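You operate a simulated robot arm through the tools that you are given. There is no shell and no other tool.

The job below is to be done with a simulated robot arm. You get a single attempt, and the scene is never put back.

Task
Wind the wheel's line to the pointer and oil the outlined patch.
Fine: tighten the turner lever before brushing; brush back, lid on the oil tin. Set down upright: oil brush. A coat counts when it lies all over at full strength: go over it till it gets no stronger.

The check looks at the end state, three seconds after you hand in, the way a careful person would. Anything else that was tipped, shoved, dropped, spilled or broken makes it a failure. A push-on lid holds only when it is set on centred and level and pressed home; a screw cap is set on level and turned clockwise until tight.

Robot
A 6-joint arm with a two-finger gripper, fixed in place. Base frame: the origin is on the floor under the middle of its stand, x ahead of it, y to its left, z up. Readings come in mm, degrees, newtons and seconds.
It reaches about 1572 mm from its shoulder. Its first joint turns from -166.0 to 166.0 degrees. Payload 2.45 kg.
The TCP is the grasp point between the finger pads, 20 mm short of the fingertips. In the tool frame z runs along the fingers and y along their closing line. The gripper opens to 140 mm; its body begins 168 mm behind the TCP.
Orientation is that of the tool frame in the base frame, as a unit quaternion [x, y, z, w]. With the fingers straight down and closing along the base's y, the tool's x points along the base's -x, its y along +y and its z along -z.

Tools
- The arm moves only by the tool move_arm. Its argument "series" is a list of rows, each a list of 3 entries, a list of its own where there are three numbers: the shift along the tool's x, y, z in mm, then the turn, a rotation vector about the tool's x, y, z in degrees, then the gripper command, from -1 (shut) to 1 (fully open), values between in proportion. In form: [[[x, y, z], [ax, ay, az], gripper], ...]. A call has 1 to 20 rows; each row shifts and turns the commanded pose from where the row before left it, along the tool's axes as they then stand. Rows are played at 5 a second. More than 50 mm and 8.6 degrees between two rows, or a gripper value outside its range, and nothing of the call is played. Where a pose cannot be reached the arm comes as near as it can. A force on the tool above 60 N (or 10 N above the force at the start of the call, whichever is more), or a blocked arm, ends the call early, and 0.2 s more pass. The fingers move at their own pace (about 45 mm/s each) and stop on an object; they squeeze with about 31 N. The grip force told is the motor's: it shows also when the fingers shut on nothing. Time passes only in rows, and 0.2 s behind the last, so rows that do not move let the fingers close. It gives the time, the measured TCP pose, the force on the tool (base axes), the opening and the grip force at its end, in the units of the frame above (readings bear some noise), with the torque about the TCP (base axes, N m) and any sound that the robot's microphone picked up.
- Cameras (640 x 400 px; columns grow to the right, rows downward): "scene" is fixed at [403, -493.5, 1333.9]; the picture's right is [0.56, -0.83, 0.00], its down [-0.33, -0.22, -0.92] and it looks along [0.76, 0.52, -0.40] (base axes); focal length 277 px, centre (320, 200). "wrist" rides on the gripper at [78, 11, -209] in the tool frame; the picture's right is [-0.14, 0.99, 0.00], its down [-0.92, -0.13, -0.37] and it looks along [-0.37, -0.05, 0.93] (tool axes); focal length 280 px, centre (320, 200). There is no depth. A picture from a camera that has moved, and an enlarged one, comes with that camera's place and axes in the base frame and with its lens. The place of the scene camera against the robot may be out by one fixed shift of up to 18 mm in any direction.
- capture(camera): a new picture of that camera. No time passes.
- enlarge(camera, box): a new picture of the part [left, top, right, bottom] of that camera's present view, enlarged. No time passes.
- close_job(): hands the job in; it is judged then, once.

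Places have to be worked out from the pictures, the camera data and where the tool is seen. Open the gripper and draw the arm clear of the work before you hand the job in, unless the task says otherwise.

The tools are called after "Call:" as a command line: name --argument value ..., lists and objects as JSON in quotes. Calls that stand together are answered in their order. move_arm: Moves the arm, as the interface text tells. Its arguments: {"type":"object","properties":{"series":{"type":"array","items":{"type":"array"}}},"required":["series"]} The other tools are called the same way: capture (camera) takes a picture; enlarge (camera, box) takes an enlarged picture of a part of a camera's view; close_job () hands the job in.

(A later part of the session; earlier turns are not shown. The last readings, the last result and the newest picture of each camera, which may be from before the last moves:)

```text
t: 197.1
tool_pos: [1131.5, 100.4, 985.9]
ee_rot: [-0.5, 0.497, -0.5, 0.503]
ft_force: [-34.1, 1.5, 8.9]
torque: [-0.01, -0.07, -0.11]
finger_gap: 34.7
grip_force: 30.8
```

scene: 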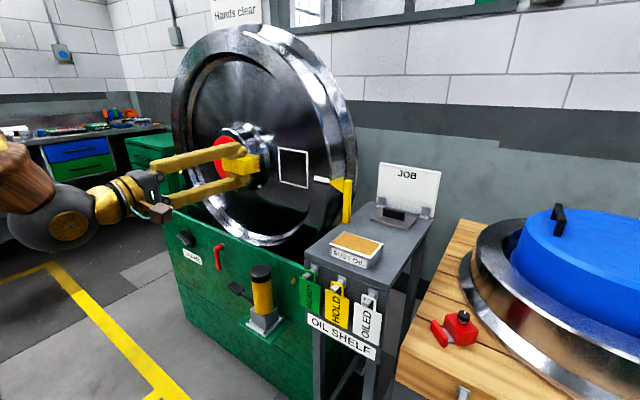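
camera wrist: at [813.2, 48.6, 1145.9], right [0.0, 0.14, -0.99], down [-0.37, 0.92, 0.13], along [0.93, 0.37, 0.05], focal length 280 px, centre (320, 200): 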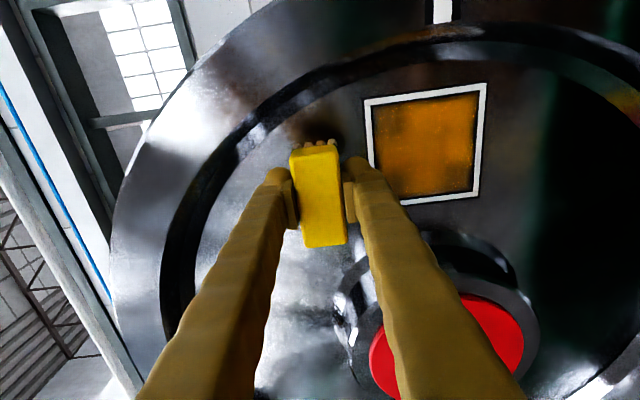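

Now down to the bottom corner and along the bottom edge toward the hub side.

Call:
move_arm --series '[[[0, 8, 0], [0, 0, 0], -1], [[0, 7, 0], [0, 0, 0], -1], [[-8, 0, -0.1], [0, 0, 0], -1], [[-8, 0, 0], [0, 0, 0], -1], [[-8, 0, 0], [0, 0, 0], -1], [[-8, 0, 0], [0, 0, 0], -1], [[-8, 0, 0], [0, 0, 0], -1]]'

Call:
move_arm --series '[[[-8, 0, 0], [0, 0, 0], -1], [[-8, 0, 0], [0, 0, 0], -1], [[-8, 0, 0], [0, 0, 0], -1], [[-8, 0, 0], [0, 0, 0], -1], [[-3, 0, 0], [0, 0, 0], -1]]'

Call:
enlarge --camera "scene" --box '[275, 143, 315, 193]'

```text
t: 197.7
tool_pos: [1133.1, 99.7, 970.9]
ee_rot: [-0.5, 0.499, -0.499, 0.502]
ft_force: [-21.1, 0.6, 2.5]
torque: [0.01, -0.02, -0.06]
finger_gap: 34.5
grip_force: 31.3
stopped in row 3: the force on the tool passed its limit at 63 N (the readings are from after the stop); the commanded pose is now the measured one
```

```text
t: 198.9
tool_pos: [1133.5, 135.2, 970.5]
ee_rot: [-0.5, 0.498, -0.499, 0.502]
ft_force: [-2.7, 0.0, -1.6]
torque: [-0.01, 0.05, -0.06]
finger_gap: 34.9
grip_force: 31.0
```

```text
8.00 times, centred on (295, 168) of scene
camera zoom: at [403.0, -493.5, 1333.9], right [0.56, -0.83, 0.0], down [-0.33, -0.22, -0.92], along [0.76, 0.52, -0.4], focal length 2217 px, centre (520, 456)
```

zoom: 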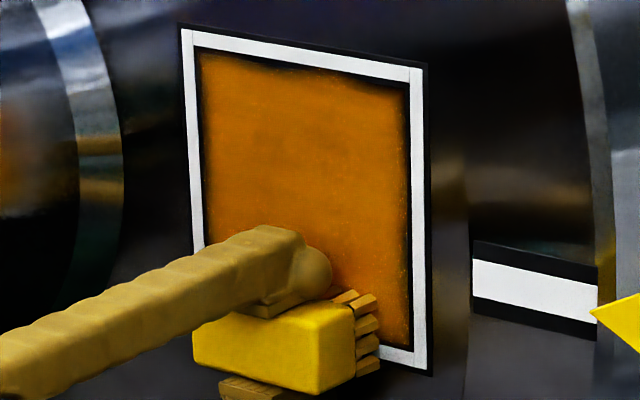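

Call:
move_arm --series '[[[0, 0, 0.6], [0, 0, 0], -1], [[-8, 0, 0], [0, 0, 0], -1], [[-8, 0, 0], [0, 0, 0], -1], [[-8, 0, 0], [0, 0, 0], -1], [[-8, 0, 0], [0, 0, 0], -1], [[-7, 0, 0], [0, 0, 0], -1]]'

Call:
move_arm --series '[[[0, -8, 0.2], [0, 0, 0], -1], [[0, -8, 0], [0, 0, 0], -1], [[0, -8, 0], [0, 0, 0], -1], [[0, -8, 0], [0, 0, 0], -1], [[0, -8, 0], [0, 0, 0], -1], [[0, -8, 0], [0, 0, 0], -1], [[0, -8, 0], [0, 0, 0], -1], [[0, -8, 0], [0, 0, 0], -1]]'

Call:
move_arm --series '[[[0, -8, 0], [0, 0, 0], -1], [[0, -8, 0], [0, 0, 0], -1], [[0, -8, 0], [0, 0, 0], -1], [[0, -8, 0], [0, 0, 0], -1], [[0, -8, 0], [0, 0, 0], -1], [[0, -8, 0], [0, 0, 0], -1], [[0, -8, 0], [0, 0, 0], -1]]'

```text
t: 200.3
tool_pos: [1132.3, 172.7, 971.0]
ee_rot: [-0.498, 0.499, -0.5, 0.503]
ft_force: [-37.3, -11.4, -0.3]
torque: [0.01, 0.11, -0.27]
finger_gap: 34.4
grip_force: 30.8
```

```text
t: 200.9
tool_pos: [1133.1, 174.4, 981.8]
ee_rot: [0.502, -0.5, 0.498, -0.501]
ft_force: [-33.4, 3.1, 6.1]
torque: [-0.01, -0.28, -0.23]
finger_gap: 34.8
grip_force: 31.4
stopped in row 2: the force on the tool passed its limit at 70 N (the readings are from after the stop); the commanded pose is now the measured one
```

```text
t: 201.7
tool_pos: [1133.4, 174.6, 999.6]
ee_rot: [0.503, -0.499, 0.497, -0.501]
ft_force: [-33.3, 3.8, 6.4]
torque: [0.0, -0.33, -0.1]
finger_gap: 34.7
grip_force: 31.3
stopped in row 3: the force on the tool passed its limit at 62 N (the readings are from after the stop); the commanded pose is now the measured one
```

Call:
move_arm --series '[[[0, -8, -0.6], [0, 0, 0], -1], [[0, -8, 0], [0, 0, 0], -1], [[0, -8, 0], [0, 0, 0], -1], [[0, -8, 0], [0, 0, 0], -1], [[0, -8, 0], [0, 0, 0], -1], [[0, -8, 0], [0, 0, 0], -1]]'

Call:
move_arm --series '[[[0, -8, 0], [0, 0, 0], -1], [[0, -8, 0], [0, 0, 0], -1], [[0, -8, 0], [0, 0, 0], -1], [[0, -8, 0], [0, 0, 0], -1], [[0, -8, 0], [0, 0, 0], -1], [[0, -4, 0], [0, 0, 0], -1]]'

Call:
enlarge --camera "scene" --box '[275, 143, 315, 193]'

```text
t: 202.7
tool_pos: [1133.1, 173.1, 1025.3]
ee_rot: [0.504, -0.501, 0.496, -0.5]
ft_force: [-37.7, 1.5, 5.1]
torque: [-0.06, -0.41, -0.13]
finger_gap: 34.7
grip_force: 31.0
stopped in row 4: the force on the tool passed its limit at 62 N (the readings are from after the stop); the commanded pose is now the measured one
```

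```text
t: 203.3
tool_pos: [1132.5, 173.6, 1037.2]
ee_rot: [0.506, -0.502, 0.494, -0.498]
ft_force: [-37.0, 2.9, 2.3]
torque: [-0.04, -0.49, -0.12]
finger_gap: 34.6
grip_force: 31.8
stopped in row 3: the force on the tool passed its limit at 63 N (the readings are from after the stop); the commanded pose is now the measured one
```

```text
8.00 times, centred on (295, 168) of scene
camera zoom: at [403.0, -493.5, 1333.9], right [0.56, -0.83, 0.0], down [-0.33, -0.22, -0.92], along [0.76, 0.52, -0.4], focal length 2217 px, centre (520, 456)
```

zoom: 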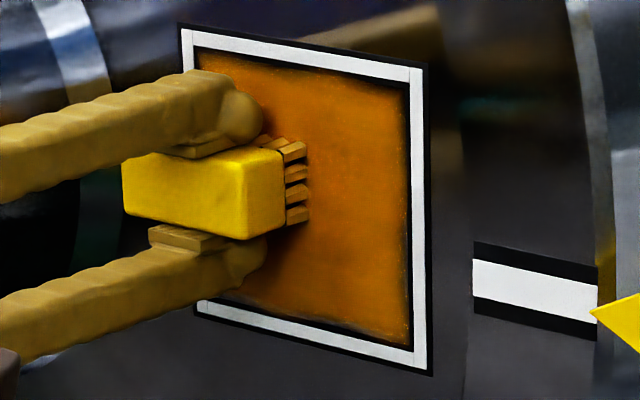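

Repeated force stops have tilted the tool by about 1°, so I back off 3 mm, square it up and press again before finishing this edge.

Call:
move_arm --series '[[[0, 0, -3], [0, 0, 0], -1], [[0, 0, 0], [0.9, 0.4, 0], -1], [[0, 0, 2], [0, 0, 0], -1], [[0, 0, 0.5], [0, 0, 0], -1], [[0, 0, 0], [0, 0, 0], -1]]'

```text
t: 204.5
tool_pos: [1133.5, 173.1, 1036.3]
ee_rot: [0.499, -0.5, 0.501, -0.5]
ft_force: [-41.9, -2.6, 2.2]
torque: [0.03, -0.02, 0.37]
finger_gap: 34.8
grip_force: 30.8
```

Call:
move_arm --series '[[[0, -8, -0.4], [0, 0, 0], -1], [[0, -8, 0], [0, 0, 0], -1], [[0, -8, 0], [0, 0, 0], -1], [[0, -8, 0], [0, 0, 0], -1], [[0, -8, 0], [0, 0, 0], -1], [[0, -8, 0], [0, 0, 0], -1], [[0, -7, 0], [0, 0, 0], -1]]'

Call:
move_arm --series '[[[0, 0, -30], [0, 0, 0], -1], [[0, 0, -40], [0, 0, 0], -1], [[0, 0, -40], [0, 0, 0], -1], [[20, -40, 0], [0, 0, 0], -1], [[30, -40, 0], [0, 0, 0], -1], [[0, 0, 0], [0, 0, 0], -1]]'

Call:
enlarge --camera "scene" --box '[275, 143, 315, 193]'

Call:
enlarge --camera "wrist" --box '[350, 70, 500, 215]'

```text
t: 205.1
tool_pos: [1133.1, 172.1, 1050.5]
ee_rot: [-0.501, 0.501, -0.499, 0.499]
ft_force: [-37.9, 4.1, 4.5]
torque: [0.07, -0.26, 0.12]
finger_gap: 34.7
grip_force: 31.0
stopped in row 3: the force on the tool passed its limit at 62 N (the readings are from after the stop); the commanded pose is now the measured one
```

```text
t: 206.5
tool_pos: [1023.3, 123.3, 1130.5]
ee_rot: [-0.501, 0.501, -0.5, 0.498]
ft_force: [-0.6, -0.2, -0.8]
torque: [0.0, -0.01, 0.01]
finger_gap: 34.8
grip_force: 30.9
```

```text
8.00 times, centred on (295, 168) of scene
camera zoom: at [403.0, -493.5, 1333.9], right [0.56, -0.83, 0.0], down [-0.33, -0.22, -0.92], along [0.76, 0.52, -0.4], focal length 2217 px, centre (520, 456)
```

zoom: 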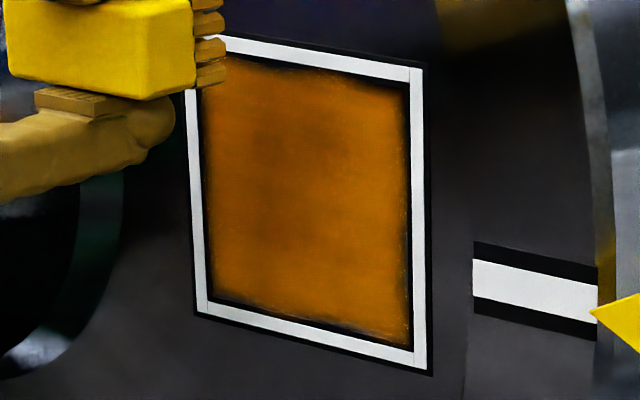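

```text
2.76 times, centred on (425, 142) of wrist
camera zoom: at [812.9, 44.2, 1120.4], right [0.0, 0.14, -0.99], down [-0.37, 0.92, 0.13], along [0.93, 0.36, 0.05], focal length 774 px, centre (30, 359)
```

zoom: 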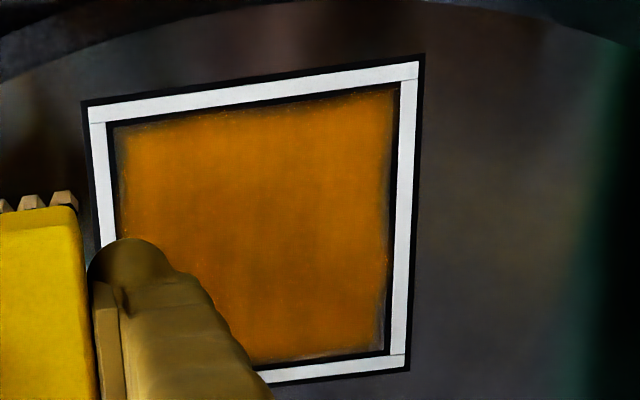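

The coat looks near uniform. To be certain it gets no stronger, I re-dip the brush and go over it once more; first back to the crossing place and tilt down.

Call:
move_arm --series '[[[20.5, -3.3, -36.8], [0, 0, 0], -1], [[20.5, -3.3, -36.8], [0, 0, 0], -1], [[20.5, -3.3, -36.8], [0, 0, 0], -1], [[20.5, -3.3, -36.8], [0, 0, 0], -1], [[20.5, -3.3, -36.8], [0, 0, 0], -1], [[20.5, -3.3, -36.8], [0, 0, 0], -1], [[0, 0, 0], [0, 0, 0], -1]]'

Call:
move_arm --series '[[[0, 0, 0], [-8.18, 0, 0], -1], [[0, 0, 0], [-8.18, 0, 0], -1], [[0, 0, 0], [-8.18, 0, 0], -1], [[0, 0, 0], [-8.18, 0, 0], -1], [[0, 0, 0], [-8.18, 0, 0], -1], [[0, 0, 0], [-8.18, 0, 0], -1], [[0, 0, 0], [-8.18, 0, 0], -1], [[0, 0, 0], [-8.18, 0, 0], -1], [[0, 0, 0], [-8.18, 0, 0], -1], [[0, 0, 0], [-8.18, 0, 0], -1], [[0, 0, 0], [-8.2, 0, 0], -1]]'

Call:
capture --camera "wrist"

```text
t: 208.1
tool_pos: [801.0, 1.4, 1152.2]
ee_rot: [-0.5, 0.501, -0.5, 0.498]
ft_force: [-0.1, -0.4, -1.1]
torque: [-0.01, 0.01, -0.02]
finger_gap: 34.7
grip_force: 30.8
```

```text
t: 210.5
tool_pos: [803.6, -0.4, 1151.0]
ee_rot: [-0.707, 0.708, 0.002, -0.002]
ft_force: [-0.4, -0.1, -0.9]
torque: [0.02, -0.06, 0.04]
finger_gap: 34.7
grip_force: 30.1
```

```text
taken
camera wrist: at [791.7, -78.7, 1360.4], right [-0.99, 0.14, 0.0], down [0.13, 0.92, 0.37], along [0.05, 0.36, -0.93], focal length 280 px, centre (320, 200)
```

wrist: 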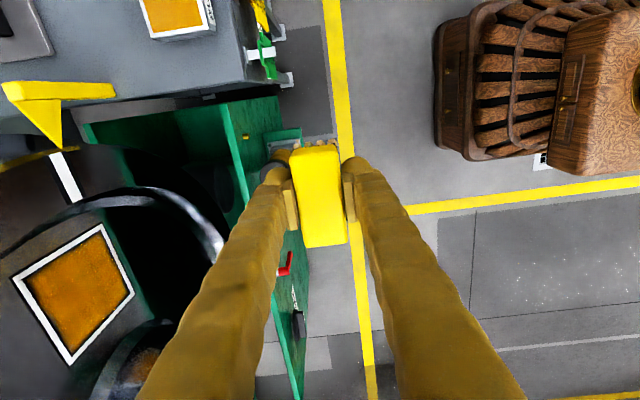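

Going to the tin again and lowering to the oil.

Call:
move_arm --series '[[[37.9, -26.7, 0], [0, 0, 0], -1], [[37.9, -26.7, 0], [0, 0, 0], -1], [[37.9, -26.7, 0], [0, 0, 0], -1], [[37.9, -26.7, 0], [0, 0, 0], -1], [[37.9, -26.7, 0], [0, 0, 0], -1], [[37.9, -26.7, 0], [0, 0, 0], -1], [[0, 0, 45], [0, 0, 0], -1], [[0, 0, 45], [0, 0, 0], -1], [[0, 0, 45], [0, 0, 0], -1], [[0, 0, 20], [0, 0, 0], -1], [[0, 0, 18], [0, 0, 0], -1], [[0, 0, 5], [0, 0, 0], -1], [[0, 0, 3], [0, 0, 0], -1], [[0, 0, 0], [0, 0, 0], -1]]'

Call:
enlarge --camera "scene" --box '[310, 170, 430, 280]'

```text
t: 213.5
tool_pos: [961.5, -229.6, 970.0]
ee_rot: [-0.706, 0.708, 0.001, -0.002]
ft_force: [0.4, -0.1, 0.2]
torque: [0.01, 0.01, 0.05]
finger_gap: 34.5
grip_force: 31.3
```

```text
3.64 times, centred on (370, 225) of scene
camera zoom: at [403.0, -493.5, 1333.9], right [0.56, -0.83, 0.0], down [-0.33, -0.22, -0.92], along [0.76, 0.52, -0.4], focal length 1008 px, centre (138, 109)
```

zoom: 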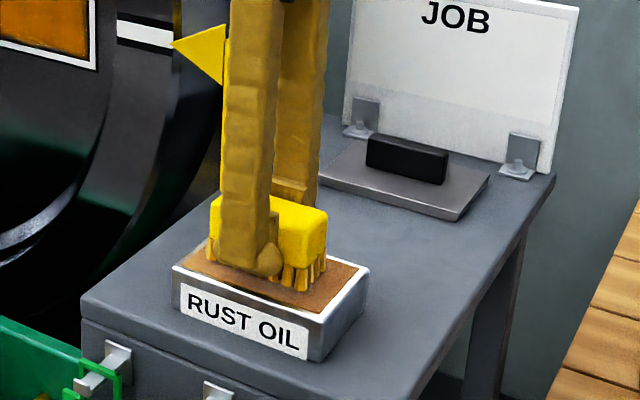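

Call:
move_arm --series '[[[0, 0, 1.5], [0, 0, 0], -1], [[0, 0, 1], [0, 0, 0], -1], [[0, 0, 1], [0, 0, 0], -1], [[0, 0, 0], [0, 0, 0], -1]]'

```text
t: 214.5
tool_pos: [962.5, -229.2, 967.9]
ee_rot: [-0.707, 0.707, 0.001, -0.001]
ft_force: [-0.4, 0.3, -0.1]
torque: [-0.02, 0.01, 0.03]
finger_gap: 34.7
grip_force: 30.8
```

Call:
move_arm --series '[[[0, 0, 1], [0, 0, 0], -1], [[0, 0, 1], [0, 0, 0], -1], [[0, 0, 0.7], [0, 0, 0], -1], [[0, 0, 0], [0, 0, 0], -1]]'

```text
t: 215.5
tool_pos: [962.0, -228.0, 965.4]
ee_rot: [-0.706, 0.708, 0.0, -0.001]
ft_force: [-4.3, -1.7, 27.6]
torque: [0.0, 0.07, -0.02]
finger_gap: 34.8
grip_force: 30.9
```

Brush in the oil at 28 N. I hold briefly, then lift and return to the crossing place and tilt up.

Call:
move_arm --series '[[[0, 0, 0], [0, 0, 0], -1], [[0, 0, 0], [0, 0, 0], -1], [[0, 0, -45], [0, 0, 0], -1], [[0, 0, -45], [0, 0, 0], -1], [[0, 0, -47], [0, 0, 0], -1], [[0, 0, -47], [0, 0, 0], -1], [[-38, 26.7, 0], [0, 0, 0], -1], [[-38, 26.7, 0], [0, 0, 0], -1], [[-38, 26.7, 0], [0, 0, 0], -1], [[-38, 26.7, 0], [0, 0, 0], -1], [[-38, 26.7, 0], [0, 0, 0], -1], [[-38, 26.7, 0], [0, 0, 0], -1], [[0, 0, 0], [0, 0, 0], -1]]'

Call:
move_arm --series '[[[0, 0, 0], [8.18, 0, 0], -1], [[0, 0, 0], [8.18, 0, 0], -1], [[0, 0, 0], [8.18, 0, 0], -1], [[0, 0, 0], [8.18, 0, 0], -1], [[0, 0, 0], [8.18, 0, 0], -1], [[0, 0, 0], [8.18, 0, 0], -1], [[0, 0, 0], [8.18, 0, 0], -1], [[0, 0, 0], [8.18, 0, 0], -1], [[0, 0, 0], [8.18, 0, 0], -1], [[0, 0, 0], [8.18, 0, 0], -1], [[0, 0, 0], [8.2, 0, 0], -1], [[0, 0, 0], [0, 0, 0], -1]]'

Call:
enlarge --camera "scene" --box '[275, 143, 315, 193]'

```text
t: 218.3
tool_pos: [803.1, -0.7, 1148.8]
ee_rot: [-0.707, 0.707, 0.002, -0.002]
ft_force: [0.2, 0.0, -0.4]
torque: [0.01, 0.01, -0.04]
finger_gap: 34.5
grip_force: 30.8
```

```text
t: 220.9
tool_pos: [803.1, -0.3, 1148.7]
ee_rot: [-0.5, 0.501, -0.5, 0.5]
ft_force: [0.0, 0.1, -1.3]
torque: [-0.03, -0.04, -0.02]
finger_gap: 34.5
grip_force: 31.0
```

```text
8.00 times, centred on (295, 168) of scene
camera zoom: at [403.0, -493.5, 1333.9], right [0.56, -0.83, 0.0], down [-0.33, -0.22, -0.92], along [0.76, 0.52, -0.4], focal length 2217 px, centre (520, 456)
```

zoom: 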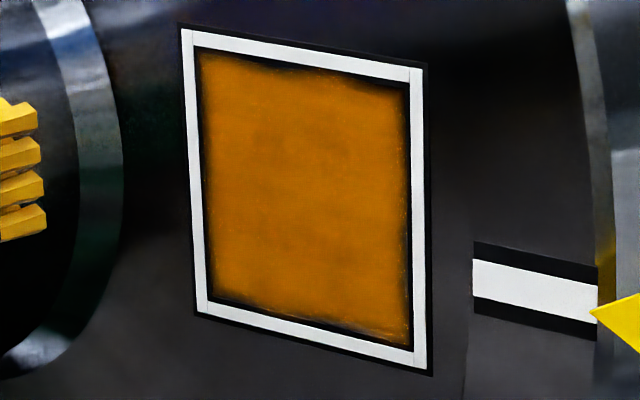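

The coat is quite uniform from here, and the freshly dipped bristles are brighter, so a fresh round is worthwhile. Returning to the patch's top hub corner.

Call:
move_arm --series '[[[-21.2, 7.7, 40.4], [0, 0, 0], -1], [[-21.2, 7.7, 40.4], [0, 0, 0], -1], [[-21.2, 7.7, 40.4], [0, 0, 0], -1], [[-21.2, 7.7, 40.4], [0, 0, 0], -1], [[-21.2, 7.7, 40.4], [0, 0, 0], -1], [[-21.2, 7.7, 40.4], [0, 0, 0], -1], [[-21.2, 7.7, 40.4], [0, 0, 0], -1], [[-21.2, 7.7, 40.4], [0, 0, 0], -1], [[0, 0, 4], [0, 0, 0], -1], [[0, 0, 2], [0, 0, 0], -1], [[0, 0, 0], [0, 0, 0], -1]]'

Call:
move_arm --series '[[[0, 0, 1], [0, 0, 0], -1], [[0, 0, 0.7], [0, 0, 0], -1], [[0, 0, 0], [0, 0, 0], -1]]'

```text
t: 223.3
tool_pos: [1132.9, 166.6, 1084.7]
ee_rot: [-0.501, 0.501, -0.5, 0.499]
ft_force: [-42.9, -10.3, -1.6]
torque: [0.02, -0.03, -0.16]
finger_gap: 34.8
grip_force: 31.4
```

```text
t: 223.8
tool_pos: [1132.5, 168.2, 1083.4]
ee_rot: [-0.501, 0.502, -0.5, 0.498]
ft_force: [-40.0, 2.2, 5.4]
torque: [0.01, -0.28, 0.2]
finger_gap: 34.6
grip_force: 30.8
stopped in row 2: the force on the tool passed its limit at 63 N (the readings are from after the stop); the commanded pose is now the measured one
```

Contact already; I ease off 0.8 mm and stroke down the hub-side column.

Call:
move_arm --series '[[[-4, -5, -0.8], [0.2, 0, 0], -1], [[0, 8, 0], [0, 0, 0], -1], [[0, 8, 0], [0, 0, 0], -1], [[0, 8, 0], [0, 0, 0], -1], [[0, 8, 0], [0, 0, 0], -1], [[0, 8, 0], [0, 0, 0], -1], [[0, 8, 0], [0, 0, 0], -1], [[0, 8, 0], [0, 0, 0], -1]]'

Call:
move_arm --series '[[[0, 8, 0], [0, 0, 0], -1], [[0, 8, 0], [0, 0, 0], -1], [[0, 8, 0], [0, 0, 0], -1], [[0, 8, 0], [0, 0, 0], -1], [[0, 8, 0], [0, 0, 0], -1], [[0, 8, 0], [0, 0, 0], -1], [[0, 8, 0], [0, 0, 0], -1]]'

```text
t: 225.6
tool_pos: [1132.4, 170.6, 1032.6]
ee_rot: [-0.5, 0.501, -0.501, 0.498]
ft_force: [-16.2, -0.3, 2.3]
torque: [-0.02, -0.11, -0.02]
finger_gap: 34.5
grip_force: 31.4
```

```text
t: 227.2
tool_pos: [1132.5, 171.5, 974.9]
ee_rot: [-0.5, 0.502, -0.5, 0.498]
ft_force: [-6.0, 1.2, -0.9]
torque: [-0.02, -0.04, 0.04]
finger_gap: 34.1
grip_force: 31.4
```

Light contact at the end; I add 0.5 mm, slide to the middle along the bottom, and stroke up.

Call:
move_arm --series '[[[0, 0, 0.5], [0, 0, 0], -1], [[8, 0, 0], [0, 0, 0], -1], [[8, 0, 0], [0, 0, 0], -1], [[8, 0, 0], [0, 0, 0], -1], [[8, 0, 0], [0, 0, 0], -1], [[0, -8, 0], [0, 0, 0], -1], [[0, -8, 0], [0, 0, 0], -1], [[0, -8, 0], [0, 0, 0], -1]]'

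Call:
move_arm --series '[[[0, -8, 0], [0, 0, 0], -1], [[0, -8, 0], [0, 0, 0], -1], [[0, -8, 0], [0, 0, 0], -1], [[0, -8, 0], [0, 0, 0], -1], [[0, -8, 0], [0, 0, 0], -1], [[0, -8, 0], [0, 0, 0], -1]]'

Call:
move_arm --series '[[[0, -8, 0], [0, 0, 0], -1], [[0, -8, 0], [0, 0, 0], -1], [[0, -8, 0], [0, 0, 0], -1], [[0, -8, 0], [0, 0, 0], -1], [[0, -8, 0], [0, 0, 0], -1]]'

```text
t: 229.0
tool_pos: [1132.4, 139.7, 999.8]
ee_rot: [-0.5, 0.501, -0.5, 0.498]
ft_force: [-21.3, -0.2, -5.8]
torque: [-0.02, 0.04, 0.01]
finger_gap: 34.4
grip_force: 31.2
```

```text
t: 229.8
tool_pos: [1132.5, 140.1, 1019.3]
ee_rot: [-0.502, 0.502, -0.5, 0.497]
ft_force: [-35.5, 4.0, 5.2]
torque: [0.0, -0.33, 0.06]
finger_gap: 34.5
grip_force: 30.9
stopped in row 3: the force on the tool passed its limit at 63 N (the readings are from after the stop); the commanded pose is now the measured one
```

```text
t: 230.4
tool_pos: [1132.1, 139.1, 1034.0]
ee_rot: [-0.502, 0.503, -0.498, 0.496]
ft_force: [-33.6, 2.6, 2.1]
torque: [0.07, -0.36, 0.13]
finger_gap: 34.9
grip_force: 30.7
stopped in row 3: the force on the tool passed its limit at 63 N (the readings are from after the stop); the commanded pose is now the measured one
```

I square up (+0.6°), ease 0.8 mm and continue up.

Call:
move_arm --series '[[[0, 0, -1], [0.6, 0, 0], -1], [[0, -8, 0.2], [0, 0, 0], -1], [[0, -8, 0], [0, 0, 0], -1], [[0, -8, 0], [0, 0, 0], -1], [[0, -8, 0], [0, 0, 0], -1], [[0, -8, 0], [0, 0, 0], -1], [[0, -8, 0], [0, 0, 0], -1], [[0, -8, 0], [0, 0, 0], -1]]'

Call:
move_arm --series '[[[8, 0, 0], [0, 0, 0], -1], [[8, 0, 0], [0, 0, 0], -1], [[8, 0, 0], [0, 0, 0], -1], [[8, 0, 0], [0, 0, 0], -1], [[5, 0, 0], [0, 0, 0], -1]]'

```text
t: 232.2
tool_pos: [1133.3, 137.2, 1090.0]
ee_rot: [0.499, -0.5, 0.502, -0.498]
ft_force: [-38.8, -0.2, -10.4]
torque: [0.01, 0.23, 0.08]
finger_gap: 34.6
grip_force: 31.2
```

```text
t: 233.4
tool_pos: [1132.0, 100.5, 1088.8]
ee_rot: [0.499, -0.501, 0.502, -0.498]
ft_force: [-27.9, 7.3, 1.1]
torque: [-0.03, -0.02, 0.31]
finger_gap: 34.7
grip_force: 31.6
```

Now the rim-side column down with 28 N.

Call:
move_arm --series '[[[0, 8, -0.1], [0, 0, 0], -1], [[0, 8, 0], [0, 0, 0], -1], [[0, 8, 0], [0, 0, 0], -1], [[0, 8, 0], [0, 0, 0], -1], [[0, 8, 0], [0, 0, 0], -1], [[0, 8, 0], [0, 0, 0], -1], [[0, 8, 0], [0, 0, 0], -1]]'

Call:
move_arm --series '[[[0, 8, 0], [0, 0, 0], -1], [[0, 8, 0], [0, 0, 0], -1], [[0, 8, 0], [0, 0, 0], -1], [[0, 8, 0], [0, 0, 0], -1], [[0, 8, 0], [0, 0, 0], -1], [[0, 8, 0], [0, 0, 0], -1], [[0, 8, 0], [0, 0, 0], -1], [[0, 4, 0], [0, 0, 0], -1]]'

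Call:
enlarge --camera "scene" --box '[275, 143, 315, 193]'

```text
t: 235.0
tool_pos: [1132.3, 100.5, 1033.3]
ee_rot: [0.5, -0.501, 0.501, -0.498]
ft_force: [-2.0, 0.6, -0.8]
torque: [-0.01, 0.01, -0.07]
finger_gap: 35.0
grip_force: 31.1
```

```text
t: 236.8
tool_pos: [1132.4, 101.0, 972.9]
ee_rot: [0.5, -0.501, 0.501, -0.498]
ft_force: [-19.7, -1.5, 3.5]
torque: [0.01, -0.09, 0.04]
finger_gap: 34.6
grip_force: 30.8
```

```text
8.00 times, centred on (295, 168) of scene
camera zoom: at [403.0, -493.5, 1333.9], right [0.56, -0.83, 0.0], down [-0.33, -0.22, -0.92], along [0.76, 0.52, -0.4], focal length 2217 px, centre (520, 456)
```

zoom: 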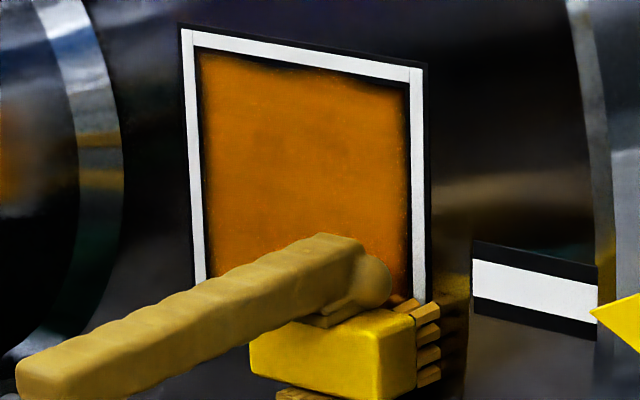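

No visible change in strength. I still go along the bottom edge and up the hub side once more with the fresh brush.

Call:
move_arm --series '[[[0, 0, 0.2], [0, 0, 0], -1], [[-8, 0, 0], [0, 0, 0], -1], [[-8, 0, 0], [0, 0, 0], -1], [[-8, 0, 0], [0, 0, 0], -1], [[-8, 0, 0], [0, 0, 0], -1], [[-8, 0, 0], [0, 0, 0], -1], [[-8, 0, 0], [0, 0, 0], -1], [[-8, 0, 0], [0, 0, 0], -1], [[-8, 0, 0], [0, 0, 0], -1], [[-8, 0, 0], [0, 0, 0], -1]]'

Call:
move_arm --series '[[[0, -8, -0.1], [0, 0, 0], -1], [[0, -8, 0], [0, 0, 0], -1], [[0, -8, 0], [0, 0, 0], -1], [[0, -8, 0], [0, 0, 0], -1], [[0, -8, 0], [0, 0, 0], -1], [[0, -8, 0], [0, 0, 0], -1], [[0, -8, 0], [0, 0, 0], -1]]'

Call:
move_arm --series '[[[0, -8, 0], [0, 0, 0], -1], [[0, -8, 0], [0, 0, 0], -1], [[0, -8, 0], [0, 0, 0], -1], [[0, -8, 0], [0, 0, 0], -1], [[0, -8, 0], [0, 0, 0], -1], [[0, -8, 0], [0, 0, 0], -1], [[0, -8, 0], [0, 0, 0], -1], [[0, -5, 0], [0, 0, 0], -1]]'

```text
t: 239.0
tool_pos: [1132.7, 171.1, 972.6]
ee_rot: [0.499, -0.501, 0.502, -0.499]
ft_force: [-40.2, -10.6, -1.4]
torque: [0.01, 0.05, -0.13]
finger_gap: 34.8
grip_force: 31.3
```

```text
t: 240.6
tool_pos: [1132.8, 173.0, 1028.4]
ee_rot: [0.5, -0.501, 0.501, -0.498]
ft_force: [-30.0, -0.7, -9.0]
torque: [0.02, 0.06, 0.1]
finger_gap: 34.5
grip_force: 30.9
```

```text
t: 241.4
tool_pos: [1132.0, 173.5, 1049.9]
ee_rot: [-0.5, 0.501, -0.5, 0.498]
ft_force: [-43.6, 5.2, 4.6]
torque: [0.02, -0.21, 0.13]
finger_gap: 34.7
grip_force: 30.9
stopped in row 3: the force on the tool passed its limit at 62 N (the readings are from after the stop); the commanded pose is now the measured one
```

Call:
move_arm --series '[[[0, -8, -0.9], [0.2, 0, 0], -1], [[0, -8, 0], [0, 0, 0], -1], [[0, -8, 0], [0, 0, 0], -1], [[0, -8, 0], [0, 0, 0], -1], [[0, -8, 0], [0, 0, 0], -1]]'

Call:
move_arm --series '[[[8, 0, 0], [0, 0, 0], -1], [[8, 0, 0], [0, 0, 0], -1], [[8, 0, 0], [0, 0, 0], -1], [[8, 0, 0], [0, 0, 0], -1], [[8, 0, 0], [0, 0, 0], -1], [[8, 0, 0], [0, 0, 0], -1], [[8, 0, 0], [0, 0, 0], -1], [[8, 0, 0], [0, 0, 0], -1], [[8, 0, 0], [0, 0, 0], -1]]'

```text
t: 242.6
tool_pos: [1132.3, 171.2, 1089.2]
ee_rot: [0.499, -0.501, 0.502, -0.498]
ft_force: [-33.6, 0.0, -8.9]
torque: [-0.01, 0.22, 0.04]
finger_gap: 34.6
grip_force: 30.4
```

```text
t: 244.6
tool_pos: [1132.5, 98.7, 1089.4]
ee_rot: [0.499, -0.501, 0.501, -0.498]
ft_force: [-11.1, 0.5, -0.4]
torque: [-0.06, 0.03, 0.24]
finger_gap: 34.8
grip_force: 30.4
```

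Now I retract and compare the coat with the previous look.

Call:
move_arm --series '[[[0, 0, -30], [0, 0, 0], -1], [[0, 0, -40], [0, 0, 0], -1], [[0, 0, -40], [0, 0, 0], -1], [[24, -14, -40], [0, 0, 0], -1], [[24, -14, -40], [0, 0, 0], -1], [[24, -14, -40], [0, 0, 0], -1], [[24, -14, -40], [0, 0, 0], -1], [[3, -5, -40], [0, 0, 0], -1], [[0, 0, -20], [0, 0, 0], -1], [[0, 0, 0], [0, 0, 0], -1]]'

Call:
enlarge --camera "scene" --box '[275, 143, 315, 193]'

Call:
capture --camera "wrist"

```text
t: 246.8
tool_pos: [804.5, 1.2, 1152.2]
ee_rot: [0.5, -0.501, 0.501, -0.499]
ft_force: [0.1, -0.3, -0.8]
torque: [0.02, -0.01, -0.02]
finger_gap: 34.6
grip_force: 31.1
```

```text
8.00 times, centred on (295, 168) of scene
camera zoom: at [403.0, -493.5, 1333.9], right [0.56, -0.83, 0.0], down [-0.33, -0.22, -0.92], along [0.76, 0.52, -0.4], focal length 2217 px, centre (520, 456)
```

zoom: 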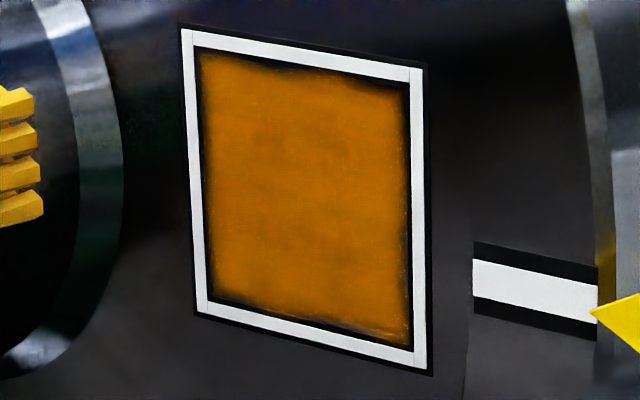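

```text
taken
camera wrist: at [593.9, -77.0, 1140.6], right [0.0, 0.14, -0.99], down [-0.36, 0.92, 0.13], along [0.93, 0.36, 0.05], focal length 280 px, centre (320, 200)
```

wrist: 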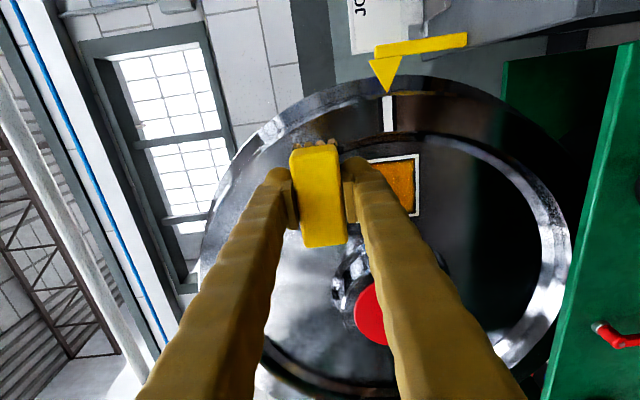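

Compared with the earlier picture the coat hasn't changed, so it's at full strength all over. Now I tilt down and carry the brush back to its place.

Call:
move_arm --series '[[[1.2, 0, 0], [-8.18, 0, 0], -1], [[0, 0, 0], [-8.18, 0, 0], -1], [[0, 0, 0], [-8.18, 0, 0], -1], [[0, 0, 0], [-8.18, 0, 0], -1], [[0, 0, 0], [-8.18, 0, 0], -1], [[0, 0, 0], [-8.18, 0, 0], -1], [[0, 0, 0], [-8.18, 0, 0], -1], [[0, 0, 0], [-8.18, 0, 0], -1], [[0, 0, 0], [-8.18, 0, 0], -1], [[0, 0, 0], [-8.18, 0, 0], -1], [[0, 0, 0], [-8.2, 0, 0], -1], [[0, 0, 0], [0, 0, 0], -1]]'

Call:
move_arm --series '[[[32.1, -34.3, 0], [0, 0, 0], -1], [[32.1, -34.3, 0], [0, 0, 0], -1], [[32.1, -34.3, 0], [0, 0, 0], -1], [[32.1, -34.3, 0], [0, 0, 0], -1], [[32.1, -34.3, 0], [0, 0, 0], -1], [[32.1, -34.3, 0], [0, 0, 0], -1], [[32.1, -34.3, 0], [0, 0, 0], -1], [[32.1, -34.3, 0], [0, 0, 0], -1], [[0, 0, 45], [0, 0, 0], -1], [[0, 0, 45], [0, 0, 0], -1], [[0, 0, 45], [0, 0, 0], -1], [[0, 0, 0], [0, 0, 0], -1]]'

Call:
capture --camera "wrist"

```text
t: 249.4
tool_pos: [802.0, 0.7, 1151.3]
ee_rot: [-0.705, 0.709, 0.0, -0.002]
ft_force: [-0.9, -0.2, -0.4]
torque: [-0.01, -0.01, 0.01]
finger_gap: 34.8
grip_force: 30.3
```

```text
t: 252.0
tool_pos: [1075.9, -256.0, 1017.1]
ee_rot: [-0.705, 0.71, -0.001, 0.0]
ft_force: [-0.3, -0.1, -0.8]
torque: [-0.01, 0.01, -0.05]
finger_gap: 34.7
grip_force: 31.2
```

```text
taken
camera wrist: at [1063.7, -335.1, 1225.5], right [-0.99, 0.14, 0.0], down [0.13, 0.92, 0.37], along [0.05, 0.36, -0.93], focal length 280 px, centre (320, 200)
```

wrist: 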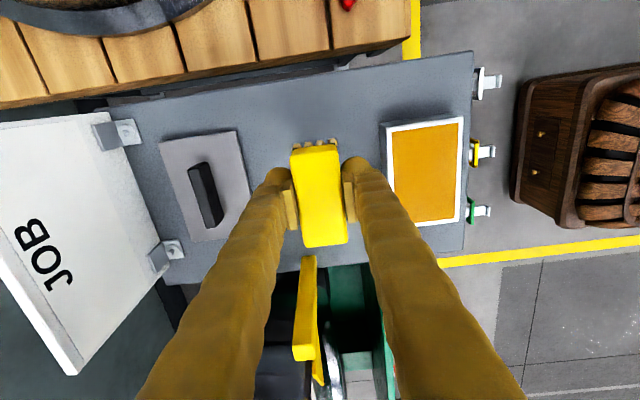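

I align to the original spot (1078.5, −257.2) and lower slowly to the shelf.

Call:
move_arm --series '[[[1.2, -2.6, 30], [0, 0, 0], -1], [[0, 0, 30], [0, 0, 0], -1], [[0, 0, 13], [0, 0, 0], -1], [[0, 0, 3], [0, 0, 0], -1], [[0, 0, 2], [0, 0, 0], -1], [[0, 0, 0], [0, 0, 0], -1]]'

Call:
enlarge --camera "scene" --box '[340, 180, 440, 260]'

```text
t: 253.4
tool_pos: [1077.3, -257.5, 938.0]
ee_rot: [-0.705, 0.709, -0.001, -0.001]
ft_force: [0.6, -0.6, -1.2]
torque: [0.01, 0.0, 0.01]
finger_gap: 34.8
grip_force: 31.1
```

```text
5.00 times, centred on (390, 220) of scene
camera zoom: at [403.0, -493.5, 1333.9], right [0.56, -0.83, 0.0], down [-0.33, -0.22, -0.92], along [0.76, 0.52, -0.4], focal length 1386 px, centre (-30, 100)
```

zoom: 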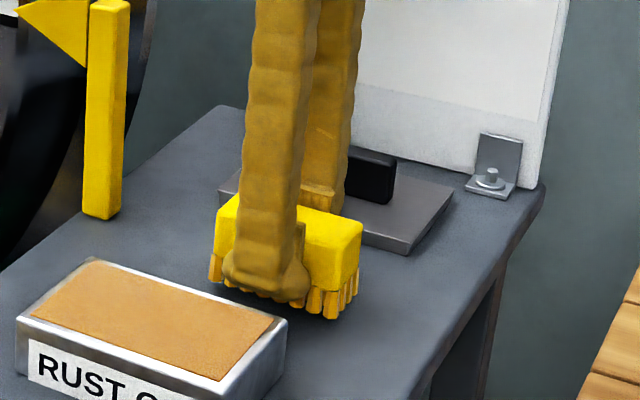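

Call:
move_arm --series '[[[0, 0, 1], [0, 0, 0], -1], [[0, 0, 1], [0, 0, 0], -1], [[0, 0, 0], [0, 0, 0], -1]]'

```text
t: 254.2
tool_pos: [1078.3, -258.9, 935.4]
ee_rot: [-0.705, 0.709, 0.0, -0.001]
ft_force: [-1.3, 0.4, -1.0]
torque: [0.05, 0.03, -0.01]
finger_gap: 34.5
grip_force: 31.0
```

Call:
move_arm --series '[[[0, 0, 0.8], [0, 0, 0], -1], [[0, 0, 0.6], [0, 0, 0], -1], [[0, 0, 0], [0, 0, 0], -1]]'

```text
t: 255.0
tool_pos: [1079.4, -257.9, 934.7]
ee_rot: [-0.705, 0.709, 0.0, -0.001]
ft_force: [-0.4, 0.6, -1.4]
torque: [-0.06, -0.02, 0.02]
finger_gap: 34.6
grip_force: 30.9
```

Call:
move_arm --series '[[[0, 0, 0.7], [0, 0, 0], -1], [[0, 0, 0.5], [0, 0, 0], -1], [[0, 0, 0], [0, 0, 0], -1]]'

Call:
enlarge --camera "scene" --box '[350, 200, 420, 260]'

```text
t: 255.8
tool_pos: [1077.7, -258.2, 934.0]
ee_rot: [-0.705, 0.709, -0.001, 0.0]
ft_force: [0.0, 1.0, -0.3]
torque: [0.0, 0.01, 0.03]
finger_gap: 34.8
grip_force: 31.0
```

```text
6.67 times, centred on (385, 230) of scene
camera zoom: at [403.0, -493.5, 1333.9], right [0.56, -0.83, 0.0], down [-0.33, -0.22, -0.92], along [0.76, 0.52, -0.4], focal length 1847 px, centre (-113, 0)
```

zoom: 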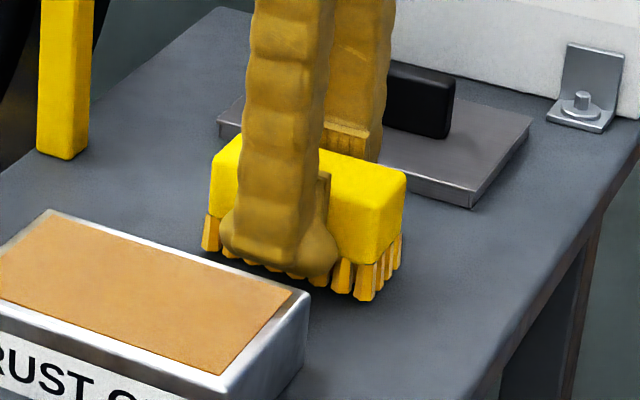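

Call:
move_arm --series '[[[0, 0, 0.7], [0, 0, 0], -1], [[0, 0, 0.6], [0, 0, 0], -1], [[0, 0, 0], [0, 0, 0], -1]]'

```text
t: 256.6
tool_pos: [1077.4, -257.7, 931.2]
ee_rot: [-0.705, 0.709, -0.001, 0.0]
ft_force: [-0.6, 1.1, -0.7]
torque: [-0.01, -0.01, -0.01]
finger_gap: 34.7
grip_force: 31.2
```

Call:
move_arm --series '[[[0, 0, 0.7], [0, 0, 0], -1], [[0, 0, 0.6], [0, 0, 0], -1], [[0, 0, 0], [0, 0, 0], -1]]'

Call:
enlarge --camera "scene" --box '[350, 200, 420, 260]'

```text
t: 257.4
tool_pos: [1078.5, -258.2, 929.6]
ee_rot: [-0.706, 0.709, -0.001, 0.0]
ft_force: [-0.2, 1.0, 5.3]
torque: [-0.16, 0.03, -0.01]
finger_gap: 34.9
grip_force: 31.1
```

```text
6.67 times, centred on (385, 230) of scene
camera zoom: at [403.0, -493.5, 1333.9], right [0.56, -0.83, 0.0], down [-0.33, -0.22, -0.92], along [0.76, 0.52, -0.4], focal length 1847 px, centre (-113, 0)
```

zoom: 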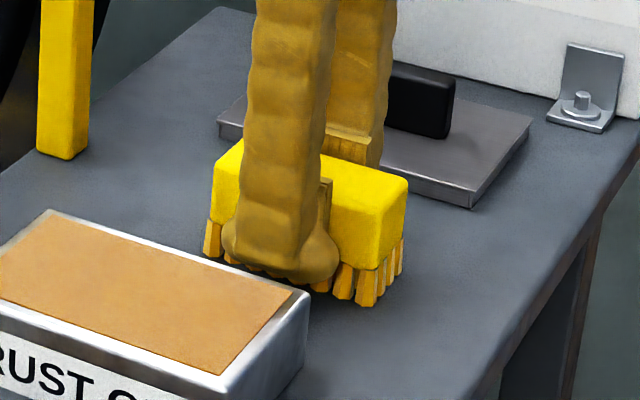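

First contact at the −y end (brush slightly tilted in the grip). I press a little more so it settles flat.

Call:
move_arm --series '[[[0, 0, 0.6], [0, 0, 0], -1], [[0, 0, 0.5], [0, 0, 0], -1], [[0, 0, 0], [0, 0, 0], -1]]'

```text
t: 258.2
tool_pos: [1078.1, -258.6, 930.6]
ee_rot: [-0.705, 0.709, -0.002, 0.0]
ft_force: [2.7, 0.5, 12.7]
torque: [-0.22, 0.0, 0.02]
finger_gap: 34.7
grip_force: 31.4
```

12.7 N now, nearly flat. I release and lift straight up.

Call:
move_arm --series '[[[0, 0, 0], [0, 0, 0], -0.3], [[0, 0, 0], [0, 0, 0], 0.0], [[0, 0, 0], [0, 0, 0], 0.0], [[0, 0, -20], [0, 0, 0], 0.0], [[0, 0, -40], [0, 0, 0], 0.0], [[0, 0, -40], [0, 0, 0], 0.0], [[0, 0, -40], [0, 0, 0], 0.0], [[0, 0, 0], [0, 0, 0], 0.0]]'

Call:
capture --camera "wrist"

Call:
enlarge --camera "scene" --box '[320, 170, 440, 270]'

```text
t: 260.0
tool_pos: [1078.3, -256.7, 1068.8]
ee_rot: [-0.706, 0.708, -0.001, -0.001]
ft_force: [-0.4, -0.5, -0.4]
torque: [0.01, -0.01, -0.01]
finger_gap: 70.1
grip_force: 0.1
```

```text
taken
camera wrist: at [1066.7, -335.4, 1278.1], right [-0.99, 0.14, 0.0], down [0.13, 0.92, 0.37], along [0.05, 0.36, -0.93], focal length 280 px, centre (320, 200)
```

wrist: 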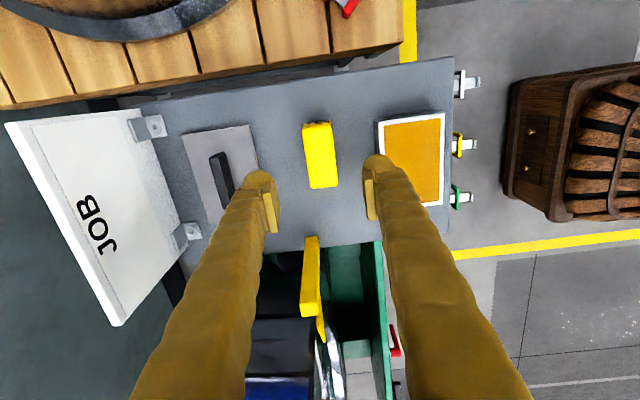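

```text
4.00 times, centred on (380, 220) of scene
camera zoom: at [403.0, -493.5, 1333.9], right [0.56, -0.83, 0.0], down [-0.33, -0.22, -0.92], along [0.76, 0.52, -0.4], focal length 1108 px, centre (80, 120)
```

zoom: 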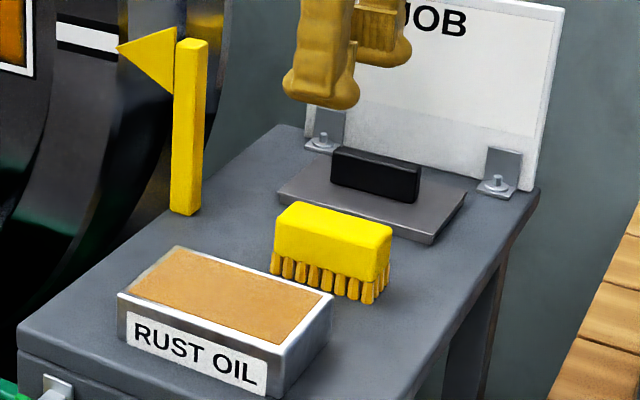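

The brush stands upright in its place. Next the lid: I roll the tool by +90° so the fingers close along y (onto the handle's ends), and look at the lid.

Call:
move_arm --series '[[[0, 0, -20], [0, 0, 0], 0.4], [[0, 0, 0], [0, 0, 8.2], 0.4], [[0, 0, 0], [0, 0, 8.2], 0.4], [[0, 0, 0], [0, 0, 8.2], 0.4], [[0, 0, 0], [0, 0, 8.2], 0.4], [[0, 0, 0], [0, 0, 8.2], 0.4], [[0, 0, 0], [0, 0, 8.2], 0.4], [[0, 0, 0], [0, 0, 8.2], 0.4], [[0, 0, 0], [0, 0, 8.2], 0.4], [[0, 0, 0], [0, 0, 8.2], 0.4], [[0, 0, 0], [0, 0, 8.2], 0.4], [[0, 0, 0], [0, 0, 8], 0.4], [[0, 0, 0], [0, 0, 0], 0.4]]'

Call:
capture --camera "wrist"

```text
t: 262.8
tool_pos: [1077.8, -258.9, 1090.1]
ee_rot: [0.003, 1.0, -0.001, -0.001]
ft_force: [-0.4, -0.2, 0.2]
torque: [-0.02, -0.04, 0.0]
finger_gap: 97.8
grip_force: 0.1
```

```text
taken
camera wrist: at [999.3, -247.3, 1298.3], right [0.14, 0.99, 0.0], down [0.92, -0.13, 0.37], along [0.37, -0.05, -0.93], focal length 280 px, centre (320, 200)
```

wrist: 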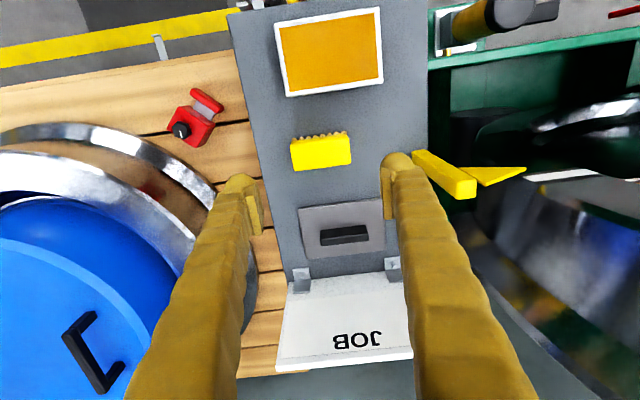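

Call:
enlarge --camera "wrist" --box '[260, 0, 420, 280]'

Call:
enlarge --camera "wrist" --box '[280, 190, 410, 280]'

```text
1.43 times, centred on (340, 140) of wrist
camera zoom: at [999.3, -247.3, 1298.3], right [0.14, 0.99, 0.0], down [0.92, -0.13, 0.37], along [0.37, -0.05, -0.93], focal length 401 px, centre (291, 286)
```

zoom: 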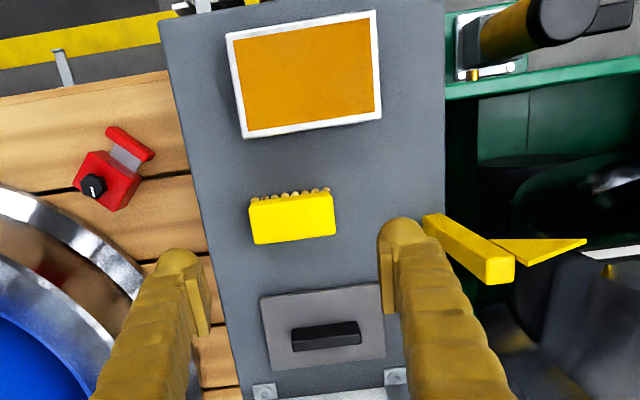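

```text
4.44 times, centred on (345, 235) of wrist
camera zoom: at [999.3, -247.3, 1298.3], right [0.14, 0.99, 0.0], down [0.92, -0.13, 0.37], along [0.37, -0.05, -0.93], focal length 1246 px, centre (209, 44)
```

zoom: 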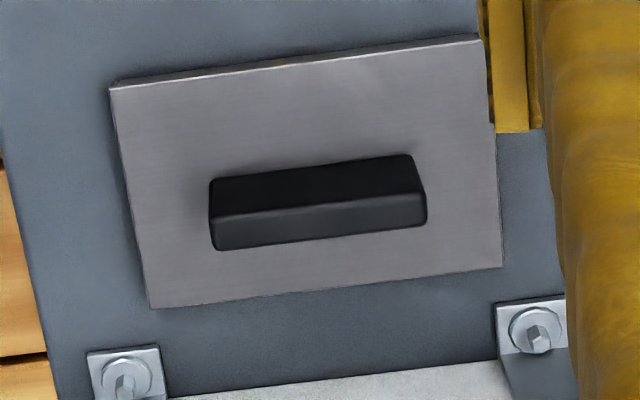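

Lid handle spans y ≈ −275…−203, x ≈ 1209–1222, z ≈ 904–927. I tilt the tool 15° forward for reach (closing along y, so the lid stays level) and approach above it.

Call:
move_arm --series '[[[0, 0, 0], [0, -7.5, 0], 0.5], [[0, 0, 0], [0, -7.5, 0], 0.5], [[-27.3, 5, 30.6], [0, 0, 0], 0.5], [[-27.3, 5, 30.6], [0, 0, 0], 0.5], [[-27.3, 5, 30.6], [0, 0, 0], 0.5], [[-27.3, 5, 30.6], [0, 0, 0], 0.5], [[0, 0, 0], [0, 0, 0], 0.5]]'

Call:
capture --camera "wrist"

Call:
enlarge --camera "scene" --box '[320, 130, 460, 250]'

```text
t: 264.4
tool_pos: [1216.1, -239.9, 1000.7]
ee_rot: [0.002, 0.991, -0.001, 0.13]
ft_force: [0.1, 0.4, 0.5]
torque: [0.02, 0.01, 0.0]
finger_gap: 104.9
grip_force: 0.0
```

```text
taken
camera wrist: at [1085.8, -228.6, 1181.8], right [0.14, 0.99, 0.03], down [0.79, -0.13, 0.59], along [0.59, -0.05, -0.8], focal length 280 px, centre (320, 200)
```

wrist: 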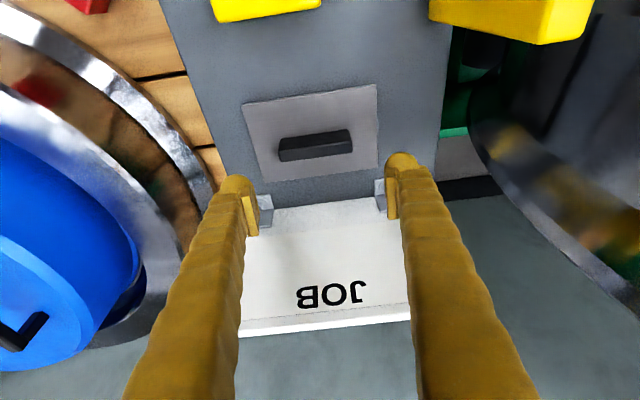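

```text
3.33 times, centred on (390, 190) of scene
camera zoom: at [403.0, -493.5, 1333.9], right [0.56, -0.83, 0.0], down [-0.33, -0.22, -0.92], along [0.76, 0.52, -0.4], focal length 924 px, centre (87, 233)
```

zoom: 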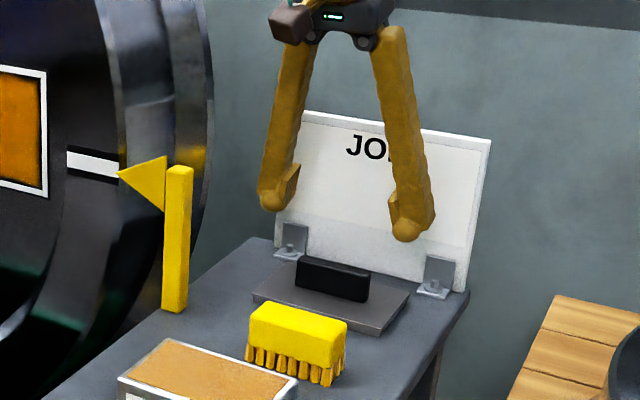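

Call:
enlarge --camera "wrist" --box '[230, 70, 410, 200]'

```text
3.08 times, centred on (320, 135) of wrist
camera zoom: at [1085.8, -228.6, 1181.8], right [0.14, 0.99, 0.03], down [0.79, -0.13, 0.59], along [0.59, -0.05, -0.8], focal length 863 px, centre (320, 400)
```

zoom: 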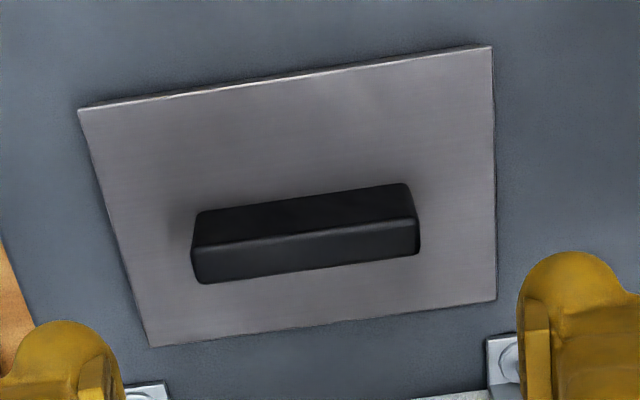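

Reachable with 15° tilt. The fingers straddle the handle in y; I descend vertically in steps, feeling for the plate.

Call:
move_arm --series '[[[9.7, 0, 28.5], [0, 0, 0], 0.5], [[7.8, 0, 29], [0, 0, 0], 0.5], [[0, 0, 0], [0, 0, 0], 0.5]]'

Call:
capture --camera "wrist"

Call:
enlarge --camera "scene" --box '[340, 160, 440, 240]'

```text
t: 265.2
tool_pos: [1214.8, -239.0, 938.8]
ee_rot: [0.002, 0.991, -0.002, 0.13]
ft_force: [0.5, -0.3, -0.5]
torque: [0.01, 0.01, -0.02]
finger_gap: 105.1
grip_force: 0.1
```

```text
taken
camera wrist: at [1085.2, -228.2, 1120.5], right [0.14, 0.99, 0.03], down [0.79, -0.13, 0.59], along [0.59, -0.05, -0.8], focal length 280 px, centre (320, 200)
```

wrist: 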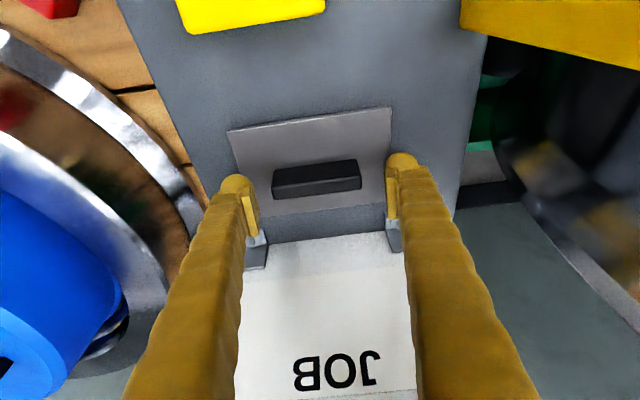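

```text
5.00 times, centred on (390, 200) of scene
camera zoom: at [403.0, -493.5, 1333.9], right [0.56, -0.83, 0.0], down [-0.33, -0.22, -0.92], along [0.76, 0.52, -0.4], focal length 1386 px, centre (-30, 200)
```

zoom: 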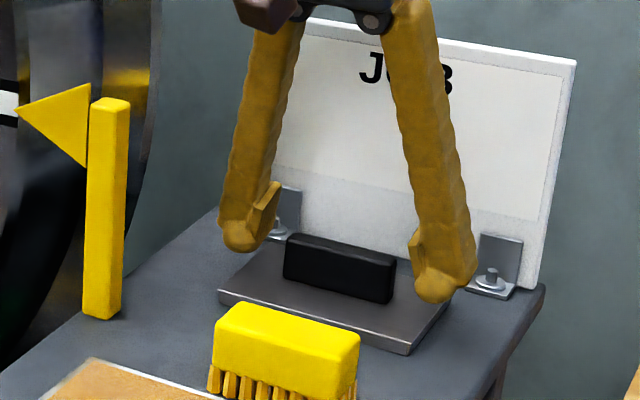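

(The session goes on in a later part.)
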